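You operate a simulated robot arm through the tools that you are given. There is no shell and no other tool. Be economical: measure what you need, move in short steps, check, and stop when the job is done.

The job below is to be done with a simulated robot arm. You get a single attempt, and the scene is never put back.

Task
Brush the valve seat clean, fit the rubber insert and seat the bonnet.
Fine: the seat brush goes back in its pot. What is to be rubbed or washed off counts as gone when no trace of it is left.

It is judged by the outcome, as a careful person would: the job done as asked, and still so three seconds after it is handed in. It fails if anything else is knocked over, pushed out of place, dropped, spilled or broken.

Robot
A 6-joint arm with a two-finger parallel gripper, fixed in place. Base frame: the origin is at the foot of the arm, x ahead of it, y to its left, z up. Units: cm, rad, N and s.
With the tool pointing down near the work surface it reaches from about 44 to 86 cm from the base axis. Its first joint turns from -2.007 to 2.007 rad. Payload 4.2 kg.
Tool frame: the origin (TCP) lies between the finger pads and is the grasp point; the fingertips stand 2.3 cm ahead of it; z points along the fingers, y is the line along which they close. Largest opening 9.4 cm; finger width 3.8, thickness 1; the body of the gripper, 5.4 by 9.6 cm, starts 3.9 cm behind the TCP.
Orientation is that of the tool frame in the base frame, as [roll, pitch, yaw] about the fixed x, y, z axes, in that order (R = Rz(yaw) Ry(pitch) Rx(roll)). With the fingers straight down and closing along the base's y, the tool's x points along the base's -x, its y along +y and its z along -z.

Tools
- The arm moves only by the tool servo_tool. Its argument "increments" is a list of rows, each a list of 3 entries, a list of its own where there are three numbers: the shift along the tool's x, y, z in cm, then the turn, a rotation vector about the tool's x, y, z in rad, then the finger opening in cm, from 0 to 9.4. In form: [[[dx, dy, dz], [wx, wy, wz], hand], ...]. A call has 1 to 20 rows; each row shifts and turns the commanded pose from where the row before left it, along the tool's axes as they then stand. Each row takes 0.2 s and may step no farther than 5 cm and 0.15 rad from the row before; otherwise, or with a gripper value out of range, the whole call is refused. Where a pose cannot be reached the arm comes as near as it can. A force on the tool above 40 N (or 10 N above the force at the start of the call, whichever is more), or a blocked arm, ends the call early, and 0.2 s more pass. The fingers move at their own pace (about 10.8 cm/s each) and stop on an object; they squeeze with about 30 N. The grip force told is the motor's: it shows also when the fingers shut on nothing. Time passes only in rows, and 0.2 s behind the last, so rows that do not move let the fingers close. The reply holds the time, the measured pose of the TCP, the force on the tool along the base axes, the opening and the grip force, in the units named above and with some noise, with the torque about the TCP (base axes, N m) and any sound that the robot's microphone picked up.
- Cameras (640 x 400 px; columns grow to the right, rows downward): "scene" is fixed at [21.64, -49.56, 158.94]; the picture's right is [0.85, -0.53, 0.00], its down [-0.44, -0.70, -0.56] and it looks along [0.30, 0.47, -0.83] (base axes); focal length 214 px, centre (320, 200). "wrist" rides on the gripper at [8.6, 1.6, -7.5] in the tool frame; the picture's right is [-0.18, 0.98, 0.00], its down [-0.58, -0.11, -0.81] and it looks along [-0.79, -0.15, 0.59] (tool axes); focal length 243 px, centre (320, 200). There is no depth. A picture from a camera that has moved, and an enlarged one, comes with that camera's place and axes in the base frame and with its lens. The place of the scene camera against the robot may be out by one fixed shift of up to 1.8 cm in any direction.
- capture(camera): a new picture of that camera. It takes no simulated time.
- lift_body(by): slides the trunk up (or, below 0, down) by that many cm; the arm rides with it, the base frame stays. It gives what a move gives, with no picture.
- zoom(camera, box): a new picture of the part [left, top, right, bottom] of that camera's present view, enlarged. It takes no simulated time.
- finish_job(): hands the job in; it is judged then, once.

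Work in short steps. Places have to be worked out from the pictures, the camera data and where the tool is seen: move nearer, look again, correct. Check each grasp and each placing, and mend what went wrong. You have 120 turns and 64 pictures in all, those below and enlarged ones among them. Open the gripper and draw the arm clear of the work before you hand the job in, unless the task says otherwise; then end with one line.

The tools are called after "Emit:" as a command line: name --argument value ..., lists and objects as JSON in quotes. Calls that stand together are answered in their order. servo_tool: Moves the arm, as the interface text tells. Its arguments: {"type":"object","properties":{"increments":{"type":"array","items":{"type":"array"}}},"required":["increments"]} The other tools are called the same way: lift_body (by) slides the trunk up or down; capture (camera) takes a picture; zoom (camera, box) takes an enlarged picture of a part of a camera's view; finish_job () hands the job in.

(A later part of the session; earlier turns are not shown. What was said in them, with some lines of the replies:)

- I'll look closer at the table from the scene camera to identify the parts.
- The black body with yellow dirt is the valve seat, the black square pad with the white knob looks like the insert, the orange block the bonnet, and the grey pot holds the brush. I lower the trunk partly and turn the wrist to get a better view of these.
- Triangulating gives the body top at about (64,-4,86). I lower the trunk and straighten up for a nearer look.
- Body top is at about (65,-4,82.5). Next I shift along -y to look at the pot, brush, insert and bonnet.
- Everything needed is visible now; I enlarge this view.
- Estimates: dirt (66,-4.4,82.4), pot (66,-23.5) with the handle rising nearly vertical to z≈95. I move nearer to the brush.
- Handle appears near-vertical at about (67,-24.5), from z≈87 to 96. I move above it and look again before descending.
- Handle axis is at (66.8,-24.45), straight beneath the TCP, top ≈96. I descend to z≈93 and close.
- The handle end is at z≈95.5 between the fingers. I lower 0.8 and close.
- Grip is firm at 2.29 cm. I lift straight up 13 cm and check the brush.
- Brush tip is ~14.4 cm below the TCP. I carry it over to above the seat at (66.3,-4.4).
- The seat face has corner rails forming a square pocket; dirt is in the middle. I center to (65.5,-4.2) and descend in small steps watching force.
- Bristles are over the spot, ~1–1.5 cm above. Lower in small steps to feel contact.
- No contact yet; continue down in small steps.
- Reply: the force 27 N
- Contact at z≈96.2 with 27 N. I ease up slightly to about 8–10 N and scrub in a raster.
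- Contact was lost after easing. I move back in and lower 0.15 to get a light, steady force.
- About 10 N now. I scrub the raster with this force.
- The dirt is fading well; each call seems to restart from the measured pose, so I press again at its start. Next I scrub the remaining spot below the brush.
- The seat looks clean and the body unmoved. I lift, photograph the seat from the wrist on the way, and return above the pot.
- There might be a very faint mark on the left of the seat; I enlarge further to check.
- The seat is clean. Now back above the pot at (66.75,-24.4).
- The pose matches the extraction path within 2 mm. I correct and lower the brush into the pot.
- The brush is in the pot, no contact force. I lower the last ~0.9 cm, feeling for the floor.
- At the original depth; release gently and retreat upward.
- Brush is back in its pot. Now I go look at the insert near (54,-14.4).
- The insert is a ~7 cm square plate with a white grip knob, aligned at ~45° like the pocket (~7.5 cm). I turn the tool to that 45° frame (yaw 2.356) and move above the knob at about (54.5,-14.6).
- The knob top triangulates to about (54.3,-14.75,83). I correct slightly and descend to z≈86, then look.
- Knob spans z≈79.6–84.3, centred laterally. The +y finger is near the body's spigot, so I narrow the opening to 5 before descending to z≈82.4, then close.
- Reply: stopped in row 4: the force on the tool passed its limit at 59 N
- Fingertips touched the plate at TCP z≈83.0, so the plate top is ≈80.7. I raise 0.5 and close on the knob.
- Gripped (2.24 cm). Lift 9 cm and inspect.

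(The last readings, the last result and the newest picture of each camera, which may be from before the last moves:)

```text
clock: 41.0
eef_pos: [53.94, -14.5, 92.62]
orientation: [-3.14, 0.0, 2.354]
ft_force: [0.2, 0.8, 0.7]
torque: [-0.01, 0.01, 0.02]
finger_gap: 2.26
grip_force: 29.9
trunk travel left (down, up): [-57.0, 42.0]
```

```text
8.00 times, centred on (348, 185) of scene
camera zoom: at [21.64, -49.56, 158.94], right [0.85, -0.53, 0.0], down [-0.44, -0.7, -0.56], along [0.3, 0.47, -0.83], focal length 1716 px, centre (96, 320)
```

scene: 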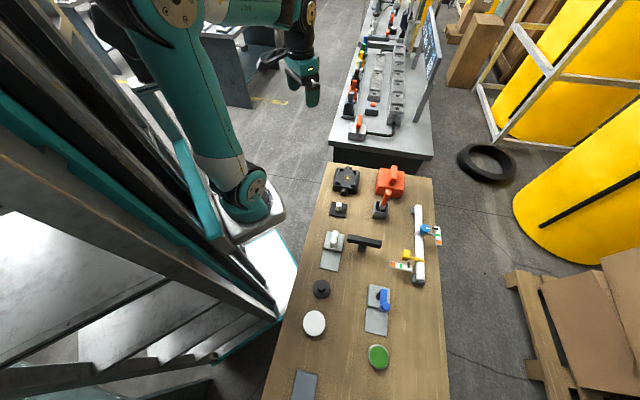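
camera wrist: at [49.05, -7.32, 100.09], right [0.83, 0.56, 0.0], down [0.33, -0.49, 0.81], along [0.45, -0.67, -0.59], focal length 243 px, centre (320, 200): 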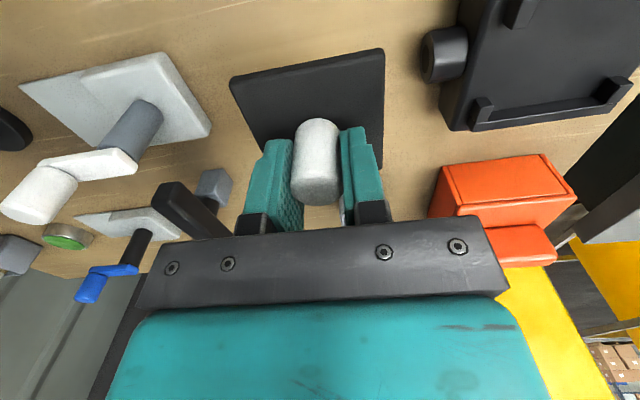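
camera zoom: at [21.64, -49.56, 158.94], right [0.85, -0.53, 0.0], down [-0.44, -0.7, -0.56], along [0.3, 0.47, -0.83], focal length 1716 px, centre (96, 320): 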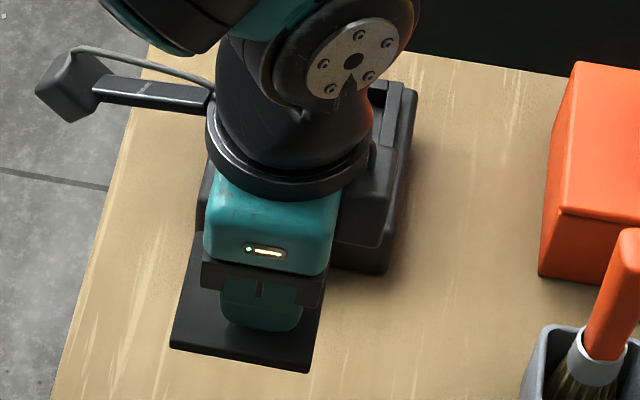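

The plate is held level and aligned with the tool axes. Revised heights: table ≈80.2, seat face ≈84, seat centre ≈(65.15,-4.5). I carry it over the pocket at the current height.

Emit:
servo_tool --increments '[[[-0.33, 3.74, 0], [0, 0, 0], 1], [[-0.33, 3.74, 0], [0, 0, 0], 1], [[-0.33, 3.74, 0], [0, 0, 0], 1], [[-0.33, 3.74, 0], [0, 0, 0], 1], [[0, 0, 0], [0, 0, 0], 1]]'

Emit:
zoom --camera "wrist" --box '[160, 0, 500, 220]'

Emit:
zoom --camera "scene" --box '[320, 155, 376, 190]'

```text
clock: 42.2
eef_pos: [65.58, -4.43, 92.31]
orientation: [-3.141, -0.001, 2.355]
ft_force: [-0.4, 0.4, 0.2]
torque: [0.02, -0.01, 0.0]
finger_gap: 2.25
grip_force: 30.2
trunk travel left (down, up): [-57.0, 42.0]
```

```text
1.82 times, centred on (330, 110) of wrist
camera zoom: at [60.76, 2.83, 99.83], right [0.83, 0.56, 0.0], down [0.33, -0.49, 0.81], along [0.45, -0.67, -0.59], focal length 441 px, centre (302, 364)
```

zoom: 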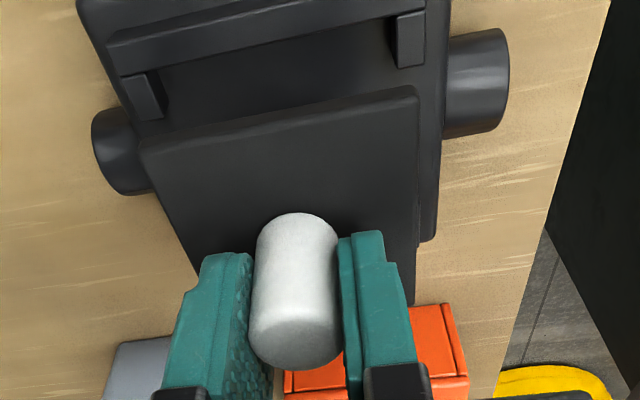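

```text
11.43 times, centred on (348, 172) of scene
camera zoom: at [21.64, -49.56, 158.94], right [0.85, -0.53, 0.0], down [-0.44, -0.7, -0.56], along [0.3, 0.47, -0.83], focal length 2451 px, centre (0, 514)
```

zoom: 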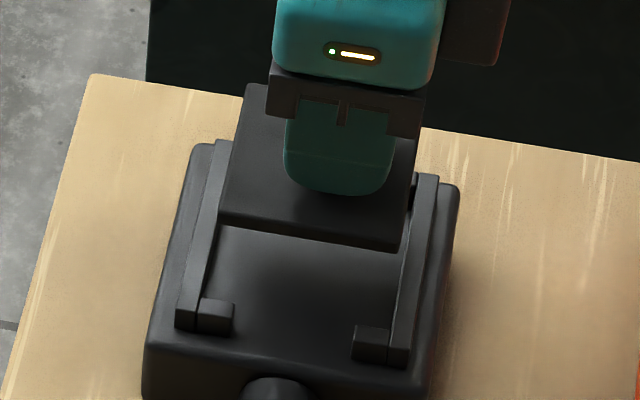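

Relative geometry in the tool frame: pocket centre ≈(0.35,-0.28), plate centre ≈(0.45,0.04). I shift -0.3 along tool y and lower to just above the lugs to recheck.

Emit:
servo_tool --increments '[[[-0.05, -0.3, 1.2], [0, 0, 0], 1], [[0, 0, 1.2], [0, 0, 0], 1], [[0, 0, 0], [0, 0, 0], 1]]'

Emit:
zoom --camera "wrist" --box '[200, 0, 440, 150]'

Emit:
zoom --camera "scene" --box '[328, 160, 368, 185]'

```text
clock: 43.0
eef_pos: [65.63, -4.95, 89.9]
orientation: [3.14, 0.001, 2.355]
ft_force: [-0.3, 0.0, -0.8]
torque: [-0.01, -0.01, 0.0]
finger_gap: 2.26
grip_force: 30.3
trunk travel left (down, up): [-57.0, 42.0]
```

```text
2.67 times, centred on (320, 75) of wrist
camera zoom: at [60.75, 2.36, 97.42], right [0.83, 0.56, 0.0], down [0.33, -0.49, 0.81], along [0.45, -0.67, -0.59], focal length 647 px, centre (320, 533)
```

zoom: 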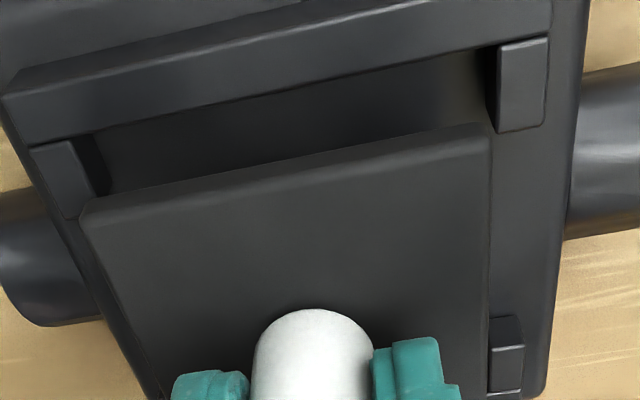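

```text
16.00 times, centred on (348, 172) of scene
camera zoom: at [21.64, -49.56, 158.94], right [0.85, -0.53, 0.0], down [-0.44, -0.7, -0.56], along [0.3, 0.47, -0.83], focal length 3432 px, centre (-128, 640)
```

zoom: 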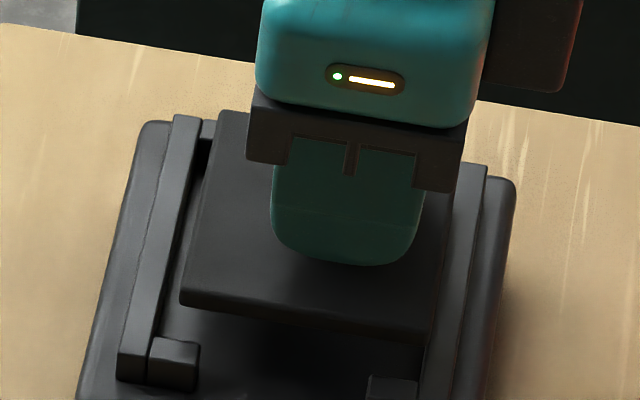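

Wrist view suggests the plate must shift ≈+0.5 in tool x, scene view ≈+0.35; y is centred. I shift +0.45 in x, lower a bit more, and recheck.

Emit:
servo_tool --increments '[[[0.45, 0, 0], [0, 0, 0], 1], [[0, 0, 0.6], [0, 0, 0], 1], [[0, 0, 0], [0, 0, 0], 1]]'

Emit:
zoom --camera "wrist" --box '[200, 0, 440, 150]'

Emit:
zoom --camera "scene" --box '[328, 160, 368, 185]'

```text
clock: 43.8
eef_pos: [65.29, -4.71, 89.35]
orientation: [-3.141, 0.001, 2.357]
ft_force: [-0.7, -0.1, -1.3]
torque: [-0.01, -0.01, -0.02]
finger_gap: 2.29
grip_force: 30.0
trunk travel left (down, up): [-57.0, 42.0]
```

```text
2.67 times, centred on (320, 75) of wrist
camera zoom: at [60.43, 2.49, 96.8], right [0.83, 0.56, 0.0], down [0.33, -0.49, 0.81], along [0.45, -0.67, -0.59], focal length 647 px, centre (320, 533)
```

zoom: 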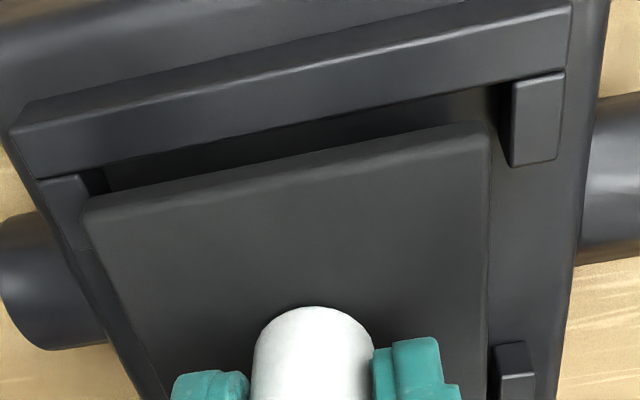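

```text
16.00 times, centred on (348, 172) of scene
camera zoom: at [21.64, -49.56, 158.94], right [0.85, -0.53, 0.0], down [-0.44, -0.7, -0.56], along [0.3, 0.47, -0.83], focal length 3432 px, centre (-128, 640)
```

zoom: 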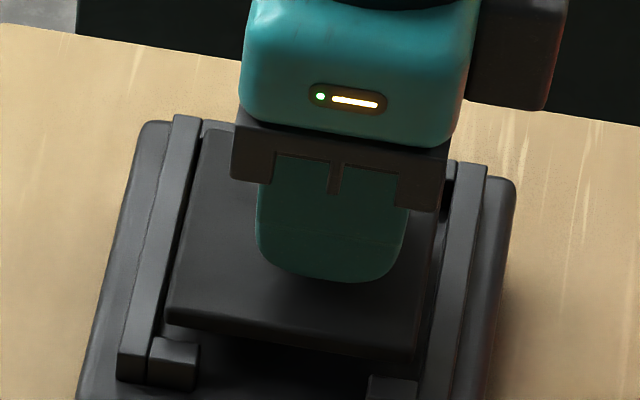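

Scene view shows x now centred; y wants about +0.2. I apply it and lower gently, watching force (expect floor contact around TCP z≈87.3, lug contact higher).

Emit:
servo_tool --increments '[[[0.05, 0.2, 0], [0, 0, 0], 1], [[0, 0, 0.3], [0, 0, 0], 1], [[0, 0, 0.3], [0, 0, 0], 1], [[0, 0, 0.3], [0, 0, 0], 1], [[0, 0, 0], [0, 0, 0], 1]]'

Emit:
zoom --camera "scene" --box '[328, 160, 368, 185]'

```text
clock: 45.0
eef_pos: [65.36, -4.73, 88.68]
orientation: [3.141, -0.001, 2.355]
ft_force: [-0.2, 0.2, -0.6]
torque: [-0.02, -0.05, -0.01]
finger_gap: 2.3
grip_force: 29.9
trunk travel left (down, up): [-57.0, 42.0]
```

```text
16.00 times, centred on (348, 172) of scene
camera zoom: at [21.64, -49.56, 158.94], right [0.85, -0.53, 0.0], down [-0.44, -0.7, -0.56], along [0.3, 0.47, -0.83], focal length 3432 px, centre (-128, 640)
```

zoom: 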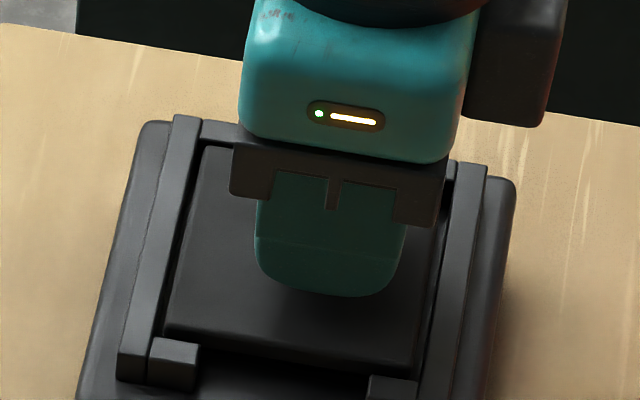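

No contact yet. Continue lowering gently.

Emit:
servo_tool --increments '[[[0, 0, 0.3], [0, 0, 0], 1], [[0, 0, 0.3], [0, 0, 0], 1], [[0, 0, 0.2], [0, 0, 0], 1], [[0, 0, 0], [0, 0, 0], 1]]'

```text
clock: 46.0
eef_pos: [65.43, -4.64, 87.81]
orientation: [3.138, 0.006, 2.353]
ft_force: [1.5, -3.1, 27.8]
torque: [-0.25, 0.39, 0.02]
finger_gap: 2.27
grip_force: 30.0
trunk travel left (down, up): [-57.0, 42.0]
```

Contact at z≈87.8 with 28 N. I look to see whether it is on the floor or on a lug.

Emit:
zoom --camera "wrist" --box '[200, 0, 440, 150]'

Emit:
zoom --camera "scene" --box '[328, 160, 368, 185]'

```text
2.67 times, centred on (320, 75) of wrist
camera zoom: at [60.53, 2.54, 95.28], right [0.83, 0.56, 0.0], down [0.33, -0.49, 0.81], along [0.46, -0.67, -0.59], focal length 647 px, centre (320, 533)
```

zoom: 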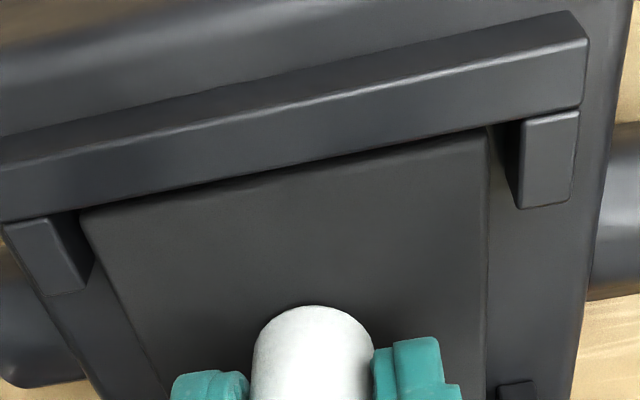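

```text
16.00 times, centred on (348, 172) of scene
camera zoom: at [21.64, -49.56, 158.94], right [0.85, -0.53, 0.0], down [-0.44, -0.7, -0.56], along [0.3, 0.47, -0.83], focal length 3432 px, centre (-128, 640)
```

zoom: 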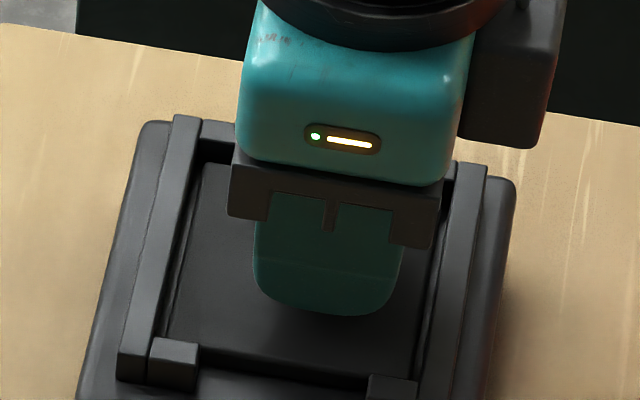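

The plate sits down inside the rails and lugs, on the seat floor. I release the knob and rise.

Emit:
servo_tool --increments '[[[0, 0, 0], [0, 0, 0], 1], [[0, 0, 0], [0, 0, 0], 2.6], [[0, 0, 0], [0, 0, 0], 4], [[0, 0, 0], [0, 0, 0], 4], [[0, 0, -2], [0, 0, 0], 4], [[0, 0, -4], [0, 0, 0], 4], [[0, 0, -4], [0, 0, 0], 6], [[3, 0, -2], [0, 0, 0], 9.4], [[0, 0, 0], [0, 0, 0], 9.4]]'

Emit:
capture --camera "wrist"

Emit:
zoom --camera "scene" --box '[328, 160, 408, 210]'

```text
clock: 48.0
eef_pos: [63.31, -2.61, 100.11]
orientation: [-3.14, 0.0, 2.354]
ft_force: [-1.1, 0.3, 0.4]
torque: [0.01, 0.0, 0.0]
finger_gap: 9.38
grip_force: 0.1
trunk travel left (down, up): [-57.0, 42.0]
```

```text
16 pictures are left
camera wrist: at [58.49, 4.63, 107.5], right [0.83, 0.56, 0.0], down [0.33, -0.49, 0.81], along [0.45, -0.67, -0.59], focal length 243 px, centre (320, 200)
```

wrist: 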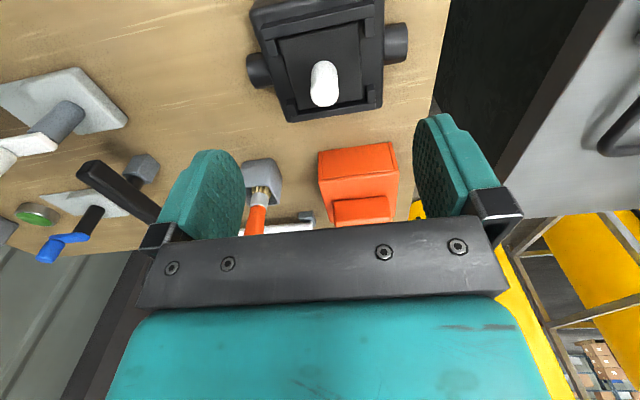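

```text
8.00 times, centred on (368, 185) of scene
camera zoom: at [21.64, -49.56, 158.94], right [0.85, -0.53, 0.0], down [-0.44, -0.7, -0.56], along [0.3, 0.47, -0.83], focal length 1716 px, centre (-64, 320)
```

zoom: 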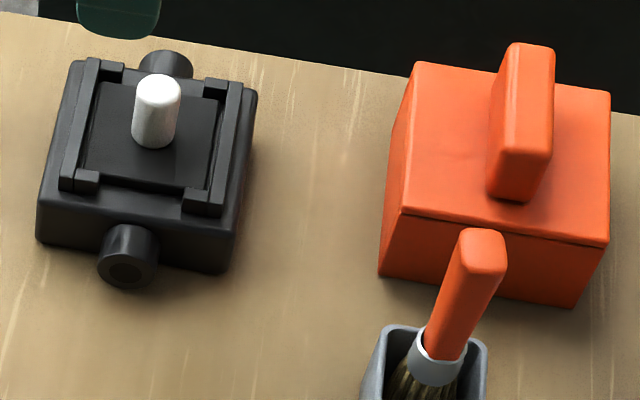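

The insert is seated squarely. The bonnet is a ~10.6 cm square cover at about (79.7,-16.6) with a fin running along (0.7,0.7); I turn the tool 90° (yaw ≈3.926) to pinch the fin, then move above it.

Emit:
servo_tool --increments '[[[0, 0, -1], [0, 0, -0.143], 9.4], [[0, 0, -1], [0, 0, -0.143], 9.4], [[0, 0, 0], [0, 0, -0.143], 9.4], [[0, 0, 0], [0, 0, -0.143], 9.4], [[0, 0, 0], [0, 0, -0.143], 9.4], [[0, 0, 0], [0, 0, -0.143], 9.4], [[0, 0, 0], [0, 0, -0.143], 9.4], [[0, 0, 0], [0, 0, -0.143], 9.4], [[0, 0, 0], [0, 0, -0.143], 9.4], [[0, 0, 0], [0, 0, -0.143], 9.4], [[0, 0, 0], [0, 0, -0.141], 9.4], [[-0.34, -4.3, 0], [0, 0, 0], 9.4], [[-0.34, -4.3, 0], [0, 0, 0], 9.4], [[-0.34, -4.3, 0], [0, 0, 0], 9.4], [[-0.34, -4.3, 0], [0, 0, 0], 9.4], [[-0.34, -4.3, 0], [0, 0, 0], 9.4], [[0, 0, 0], [0, 0, 0], 9.4]]'

Emit:
capture --camera "wrist"

```text
clock: 51.6
eef_pos: [79.67, -16.66, 101.74]
orientation: [-3.141, 0.001, -2.358]
ft_force: [-0.6, 0.4, 0.1]
torque: [0.03, -0.05, 0.01]
finger_gap: 9.39
grip_force: 0.1
trunk travel left (down, up): [-57.0, 42.0]
```

```text
14 pictures are left
camera wrist: at [72.5, -21.73, 109.17], right [-0.56, 0.83, 0.0], down [0.49, 0.33, 0.81], along [0.67, 0.45, -0.59], focal length 243 px, centre (320, 200)
```

wrist: 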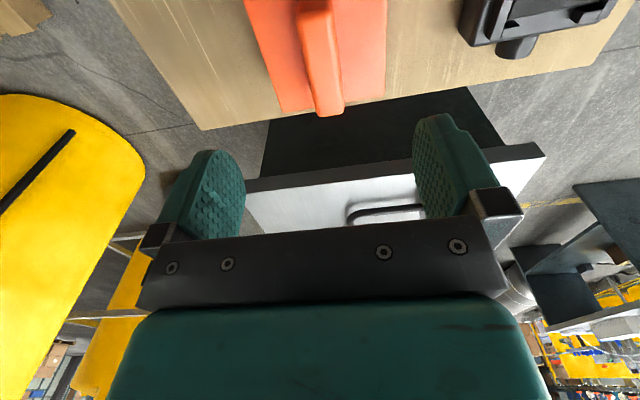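

Fin is centred under the TCP. I descend to z≈91.2 and look.

Emit:
servo_tool --increments '[[[0, 0, 3], [0, 0, 0], 9.4], [[0, 0, 3], [0, 0, 0], 9.4], [[0, 0, 2.5], [0, 0, 0], 9.4], [[0, 0, 2], [0, 0, 0], 9.4], [[0, 0, 0], [0, 0, 0], 9.4]]'

Emit:
capture --camera "wrist"

```text
clock: 52.8
eef_pos: [79.46, -16.57, 91.21]
orientation: [-3.141, 0.001, -2.358]
ft_force: [-1.4, -0.3, -0.8]
torque: [0.0, 0.0, 0.0]
finger_gap: 9.41
grip_force: 0.1
trunk travel left (down, up): [-57.0, 42.0]
```

```text
13 pictures are left
camera wrist: at [72.38, -21.61, 98.68], right [-0.56, 0.83, 0.0], down [0.49, 0.33, 0.81], along [0.67, 0.45, -0.59], focal length 243 px, centre (320, 200)
```

wrist: 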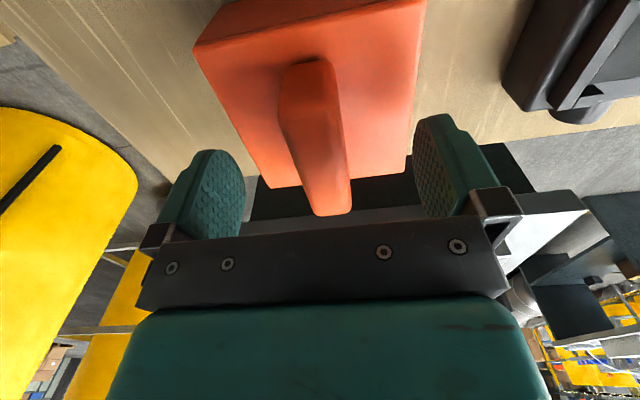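

The fin (top ≈91) is between the fingers. Lower 1.2 more and close.

Emit:
servo_tool --increments '[[[0, 0, 0.6], [0, 0, 0], 9.4], [[0, 0, 0.6], [0, 0, 0], 9.4], [[0, 0, 0], [0, 0, 0], 6], [[0, 0, 0], [0, 0, 0], 4], [[0, 0, 0], [0, 0, 0], 3], [[0, 0, 0], [0, 0, 0], 2], [[0, 0, 0], [0, 0, 0], 0.5], [[0, 0, 0], [0, 0, 0], 0.5]]'

```text
clock: 54.6
eef_pos: [79.76, -16.54, 90.0]
orientation: [3.141, 0.001, -2.359]
ft_force: [-0.3, 0.1, -0.5]
torque: [-0.04, 0.02, 0.0]
finger_gap: 2.55
grip_force: 30.2
trunk travel left (down, up): [-57.0, 42.0]
```

Gripped at 2.55 cm. I lift straight up, 2 cm first then to z≈103.

Emit:
servo_tool --increments '[[[0, 0, -1], [0, 0, 0], 0.5], [[0, 0, -2], [0, 0, 0], 0.5], [[0, 0, -3], [0, 0, 0], 0.5], [[0, 0, -3], [0, 0, 0], 0.5], [[0, 0, -4], [0, 0, 0], 0.5], [[0, 0, 0], [0, 0, 0], 0.5]]'

Emit:
capture --camera "wrist"

```text
clock: 56.0
eef_pos: [79.61, -16.85, 103.08]
orientation: [3.141, 0.0, -2.358]
ft_force: [-0.5, 0.3, -1.5]
torque: [0.01, 0.03, 0.0]
finger_gap: 2.55
grip_force: 29.8
trunk travel left (down, up): [-57.0, 42.0]
```

```text
12 pictures are left
camera wrist: at [72.34, -21.78, 110.48], right [-0.56, 0.83, 0.0], down [0.49, 0.33, 0.81], along [0.67, 0.45, -0.59], focal length 243 px, centre (320, 200)
```

wrist: 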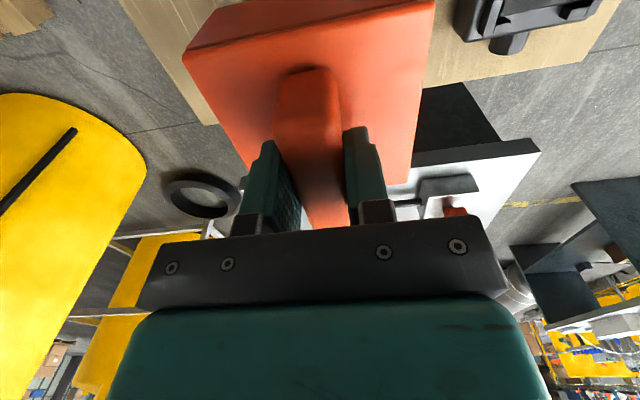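

The bonnet is held squarely, weight small. I carry it over the body at about (64.9,-4.8), bottom clear of the knob.

Emit:
servo_tool --increments '[[[0.375, 3.78, 0], [0, 0, 0], 0.5], [[0.375, 3.78, 0], [0, 0, 0], 0.5], [[0.375, 3.78, 0], [0, 0, 0], 0.5], [[0.375, 3.78, 0], [0, 0, 0], 0.5], [[0.375, 3.78, 0], [0, 0, 0], 0.5], [[0, 0, 2], [0, 0, 0], 0.5], [[0, 0, 0], [0, 0, 0], 0.5]]'

Emit:
zoom --camera "scene" --box '[320, 150, 376, 190]'

Emit:
capture --camera "wrist"

```text
clock: 57.6
eef_pos: [64.96, -4.55, 100.8]
orientation: [-3.142, 0.001, -2.357]
ft_force: [0.3, -0.1, -0.8]
torque: [-0.03, -0.02, -0.03]
finger_gap: 2.56
grip_force: 29.9
trunk travel left (down, up): [-57.0, 42.0]
```

```text
10.00 times, centred on (348, 170) of scene
camera zoom: at [21.64, -49.56, 158.94], right [0.85, -0.53, 0.0], down [-0.44, -0.7, -0.56], along [0.3, 0.47, -0.83], focal length 2145 px, centre (40, 500)
```

zoom: 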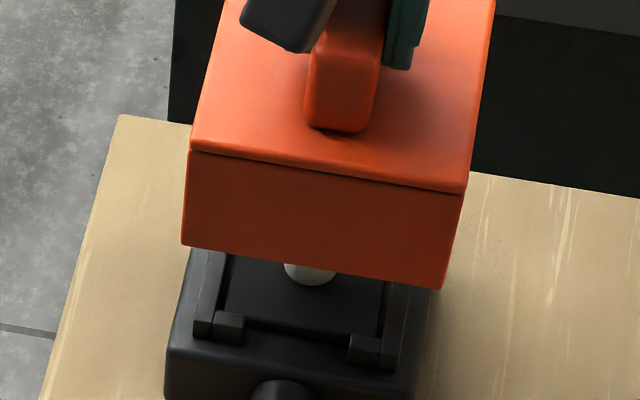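

```text
10 pictures are left
camera wrist: at [57.79, -9.52, 108.25], right [-0.56, 0.83, 0.0], down [0.49, 0.33, 0.81], along [0.67, 0.45, -0.59], focal length 243 px, centre (320, 200)
```

wrist: 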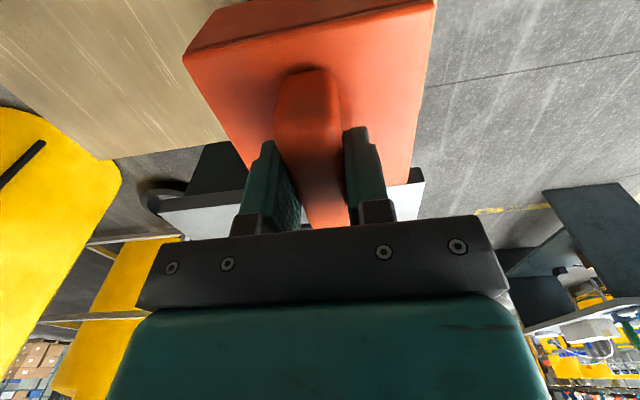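

By scene coordinates the bonnet centre is (65.6,-3.4) vs pocket (65.15,-3.75), orientation matched. I shift +0.5 in tool x, +0.07 in y and lower to about 1 cm above the rails.

Emit:
servo_tool --increments '[[[0.5, 0.07, 0], [0, 0, 0], 0.5], [[0, 0, 1.4], [0, 0, 0], 0.5], [[0, 0, 1.4], [0, 0, 0], 0.5], [[0, 0, 1.4], [0, 0, 0], 0.5], [[0, 0, 0], [0, 0, 0], 0.5]]'

Emit:
zoom --camera "scene" --box '[328, 165, 368, 190]'

```text
clock: 58.8
eef_pos: [64.6, -4.83, 96.93]
orientation: [3.14, 0.002, -2.357]
ft_force: [0.8, -0.1, -1.9]
torque: [0.01, -0.02, 0.02]
finger_gap: 2.58
grip_force: 29.8
trunk travel left (down, up): [-57.0, 42.0]
```

```text
16.00 times, centred on (348, 178) of scene
camera zoom: at [21.64, -49.56, 158.94], right [0.85, -0.53, 0.0], down [-0.44, -0.7, -0.56], along [0.3, 0.47, -0.83], focal length 3432 px, centre (-128, 560)
```

zoom: 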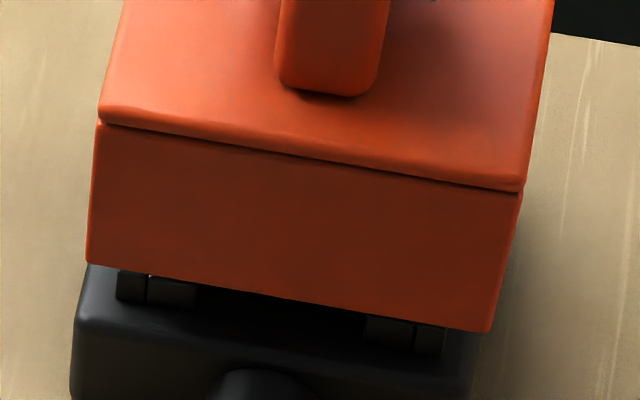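

Laterally the bonnet is centred over the rails; along the rails it seems ≈0.3 too far forward. I shift -0.3 in tool x, lower 0.9 and recheck.

Emit:
servo_tool --increments '[[[-0.3, 0, 0], [0, 0, 0], 0.5], [[0, 0, 0.9], [0, 0, 0], 0.5], [[0, 0, 0], [0, 0, 0], 0.5]]'

Emit:
zoom --camera "scene" --box '[328, 165, 368, 190]'

```text
clock: 59.6
eef_pos: [64.84, -4.61, 95.92]
orientation: [3.141, 0.001, -2.358]
ft_force: [-0.1, -0.6, -1.0]
torque: [0.0, 0.0, -0.02]
finger_gap: 2.53
grip_force: 30.1
trunk travel left (down, up): [-57.0, 42.0]
```

```text
16.00 times, centred on (348, 178) of scene
camera zoom: at [21.64, -49.56, 158.94], right [0.85, -0.53, 0.0], down [-0.44, -0.7, -0.56], along [0.3, 0.47, -0.83], focal length 3432 px, centre (-128, 560)
```

zoom: 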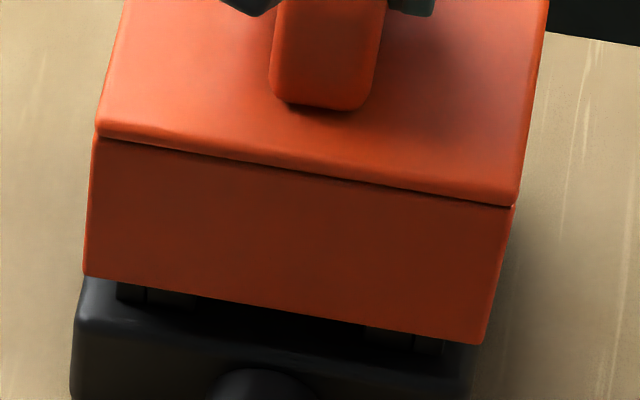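

Now the front edge falls just inside the body's edge and roughly symmetric about the rails. I nudge -0.08 more and lower gently, watching force.

Emit:
servo_tool --increments '[[[-0.08, 0, 0], [0, 0, 0], 0.5], [[0, 0, 0.25], [0, 0, 0], 0.5], [[0, 0, 0.25], [0, 0, 0], 0.5], [[0, 0, 0.25], [0, 0, 0], 0.5], [[0, 0, 0], [0, 0, 0], 0.5]]'

```text
clock: 60.8
eef_pos: [64.84, -4.62, 95.27]
orientation: [3.141, 0.002, -2.357]
ft_force: [0.7, 0.7, -0.8]
torque: [0.04, 0.0, 0.0]
finger_gap: 2.55
grip_force: 29.6
trunk travel left (down, up): [-57.0, 42.0]
```

No contact at rail-top level; continue down in small steps.

Emit:
servo_tool --increments '[[[0, 0, 0.2], [0, 0, 0], 0.5], [[0, 0, 0.2], [0, 0, 0], 0.5], [[0, 0, 0.2], [0, 0, 0], 0.5], [[0, 0, 0], [0, 0, 0], 0.5]]'

```text
clock: 61.8
eef_pos: [64.86, -4.48, 94.62]
orientation: [-3.141, 0.0, -2.359]
ft_force: [0.0, 0.0, -1.5]
torque: [-0.02, -0.01, 0.01]
finger_gap: 2.54
grip_force: 29.8
trunk travel left (down, up): [-57.0, 42.0]
```

Still free, bottom ≈84.7 — it is going over the rails. Continue to contact.

Emit:
servo_tool --increments '[[[0, 0, 0.2], [0, 0, 0], 0.5], [[0, 0, 0.2], [0, 0, 0], 0.5], [[0, 0, 0.1], [0, 0, 0], 0.5], [[0, 0, 0], [0, 0, 0], 0.5]]'

Emit:
zoom --camera "scene" --box '[328, 165, 368, 190]'

```text
clock: 62.8
eef_pos: [64.73, -4.6, 94.12]
orientation: [-3.14, -0.001, -2.356]
ft_force: [0.1, -0.4, -1.7]
torque: [0.03, -0.05, 0.03]
finger_gap: 2.54
grip_force: 29.8
trunk travel left (down, up): [-57.0, 42.0]
```

```text
16.00 times, centred on (348, 178) of scene
camera zoom: at [21.64, -49.56, 158.94], right [0.85, -0.53, 0.0], down [-0.44, -0.7, -0.56], along [0.3, 0.47, -0.83], focal length 3432 px, centre (-128, 560)
```

zoom: 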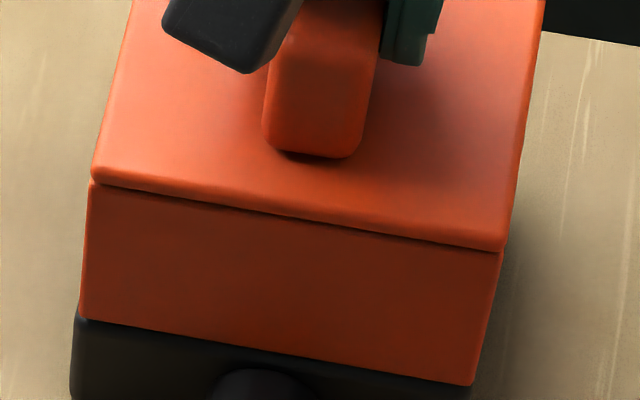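

The bonnet is nearly flush with the body all along. Continue to contact.

Emit:
servo_tool --increments '[[[0, 0, 0.1], [0, 0, 0], 0.5], [[0, 0, 0.1], [0, 0, 0], 0.5], [[0, 0, 0.1], [0, 0, 0], 0.5], [[0, 0, 0], [0, 0, 0], 0.5]]'

```text
clock: 63.8
eef_pos: [64.92, -4.5, 93.98]
orientation: [-3.137, 0.005, -2.357]
ft_force: [0.4, -0.3, 26.6]
torque: [0.12, 0.01, 0.0]
finger_gap: 2.6
grip_force: 29.6
trunk travel left (down, up): [-57.0, 42.0]
```

Contact at z≈94.0, matching the seat-face height; force is vertical. I check from the scene before releasing.

Emit:
zoom --camera "scene" --box '[322, 150, 378, 200]'

```text
8.00 times, centred on (350, 175) of scene
camera zoom: at [21.64, -49.56, 158.94], right [0.85, -0.53, 0.0], down [-0.44, -0.7, -0.56], along [0.3, 0.47, -0.83], focal length 1716 px, centre (80, 400)
```

zoom: 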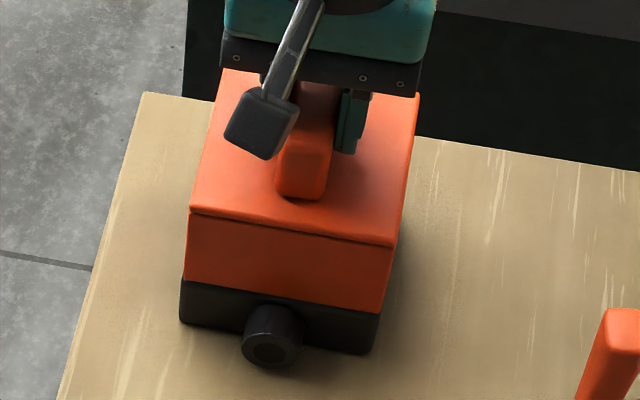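

Bonnet sits flush and the body hasn't moved. I release and draw straight up.

Emit:
servo_tool --increments '[[[0, 0, 0], [0, 0, 0], 2], [[0, 0, 0], [0, 0, 0], 3], [[0, 0, 0], [0, 0, 0], 5], [[0, 0, 0], [0, 0, 0], 7], [[0, 0, 0], [0, 0, 0], 7], [[0, 0, -2], [0, 0, 0], 7], [[0, 0, -3], [0, 0, 0], 7], [[0, 0, -4], [0, 0, 0], 7], [[4, 0, -2], [0, 0, 0], 7], [[4, 0, -2], [0, 0, 0], 7], [[4, 0, -2], [0, 0, 0], 7], [[0, 0, 0], [0, 0, 0], 7]]'

Emit:
zoom --camera "scene" --box '[310, 150, 422, 225]'

Emit:
capture --camera "wrist"

```text
clock: 66.4
eef_pos: [56.55, -13.19, 108.54]
orientation: [-3.14, 0.0, -2.357]
ft_force: [0.5, 0.5, -0.2]
torque: [0.0, 0.02, 0.01]
finger_gap: 6.99
grip_force: 0.0
trunk travel left (down, up): [-57.0, 42.0]
```

```text
5.33 times, centred on (366, 188) of scene
camera zoom: at [21.64, -49.56, 158.94], right [0.85, -0.53, 0.0], down [-0.44, -0.7, -0.56], along [0.3, 0.47, -0.83], focal length 1144 px, centre (75, 267)
```

zoom: 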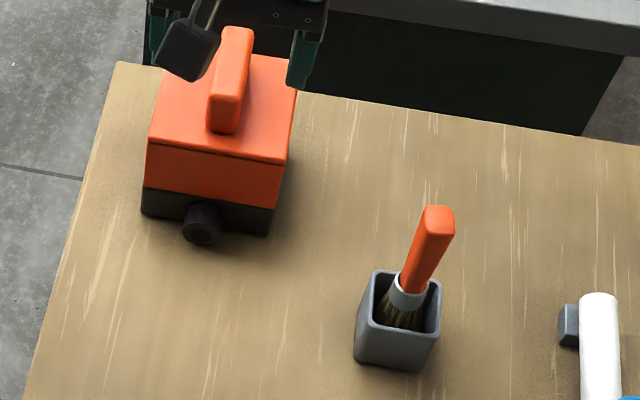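

```text
4 pictures are left
camera wrist: at [49.41, -18.06, 116.03], right [-0.56, 0.83, 0.0], down [0.49, 0.33, 0.81], along [0.67, 0.45, -0.59], focal length 243 px, centre (320, 200)
```

wrist: 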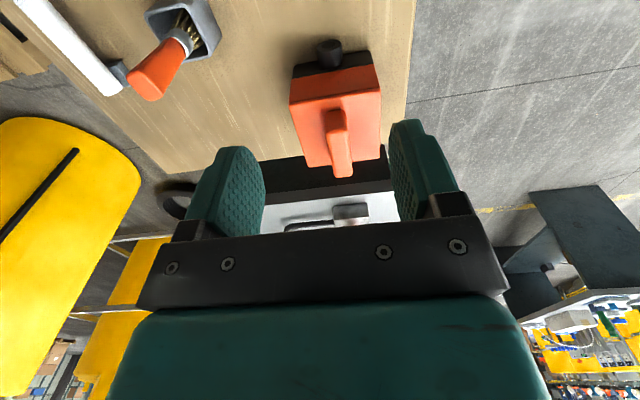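

The bonnet is seated flush, the brush stands in its pot, the gripper is open. I draw the arm a bit further up and hand in.

Emit:
servo_tool --increments '[[[2, 0, -4], [0, 0, 0], 9.4], [[0, 0, -4], [0, 0, 0], 9.4], [[0, 0, 0], [0, 0, 0], 9.4]]'

Emit:
finish_job

```text
clock: 67.2
eef_pos: [55.1, -14.33, 116.52]
orientation: [3.14, 0.0, -2.357]
ft_force: [-0.6, -0.1, -0.4]
torque: [-0.01, -0.07, -0.01]
finger_gap: 9.39
grip_force: 0.0
trunk travel left (down, up): [-57.0, 42.0]
```

```text
The job is handed in.
```

The valve seat is brushed clean with no trace visible in the pictures, the rubber insert is fitted, the bonnet is seated flush, and the brush is back in its pot.
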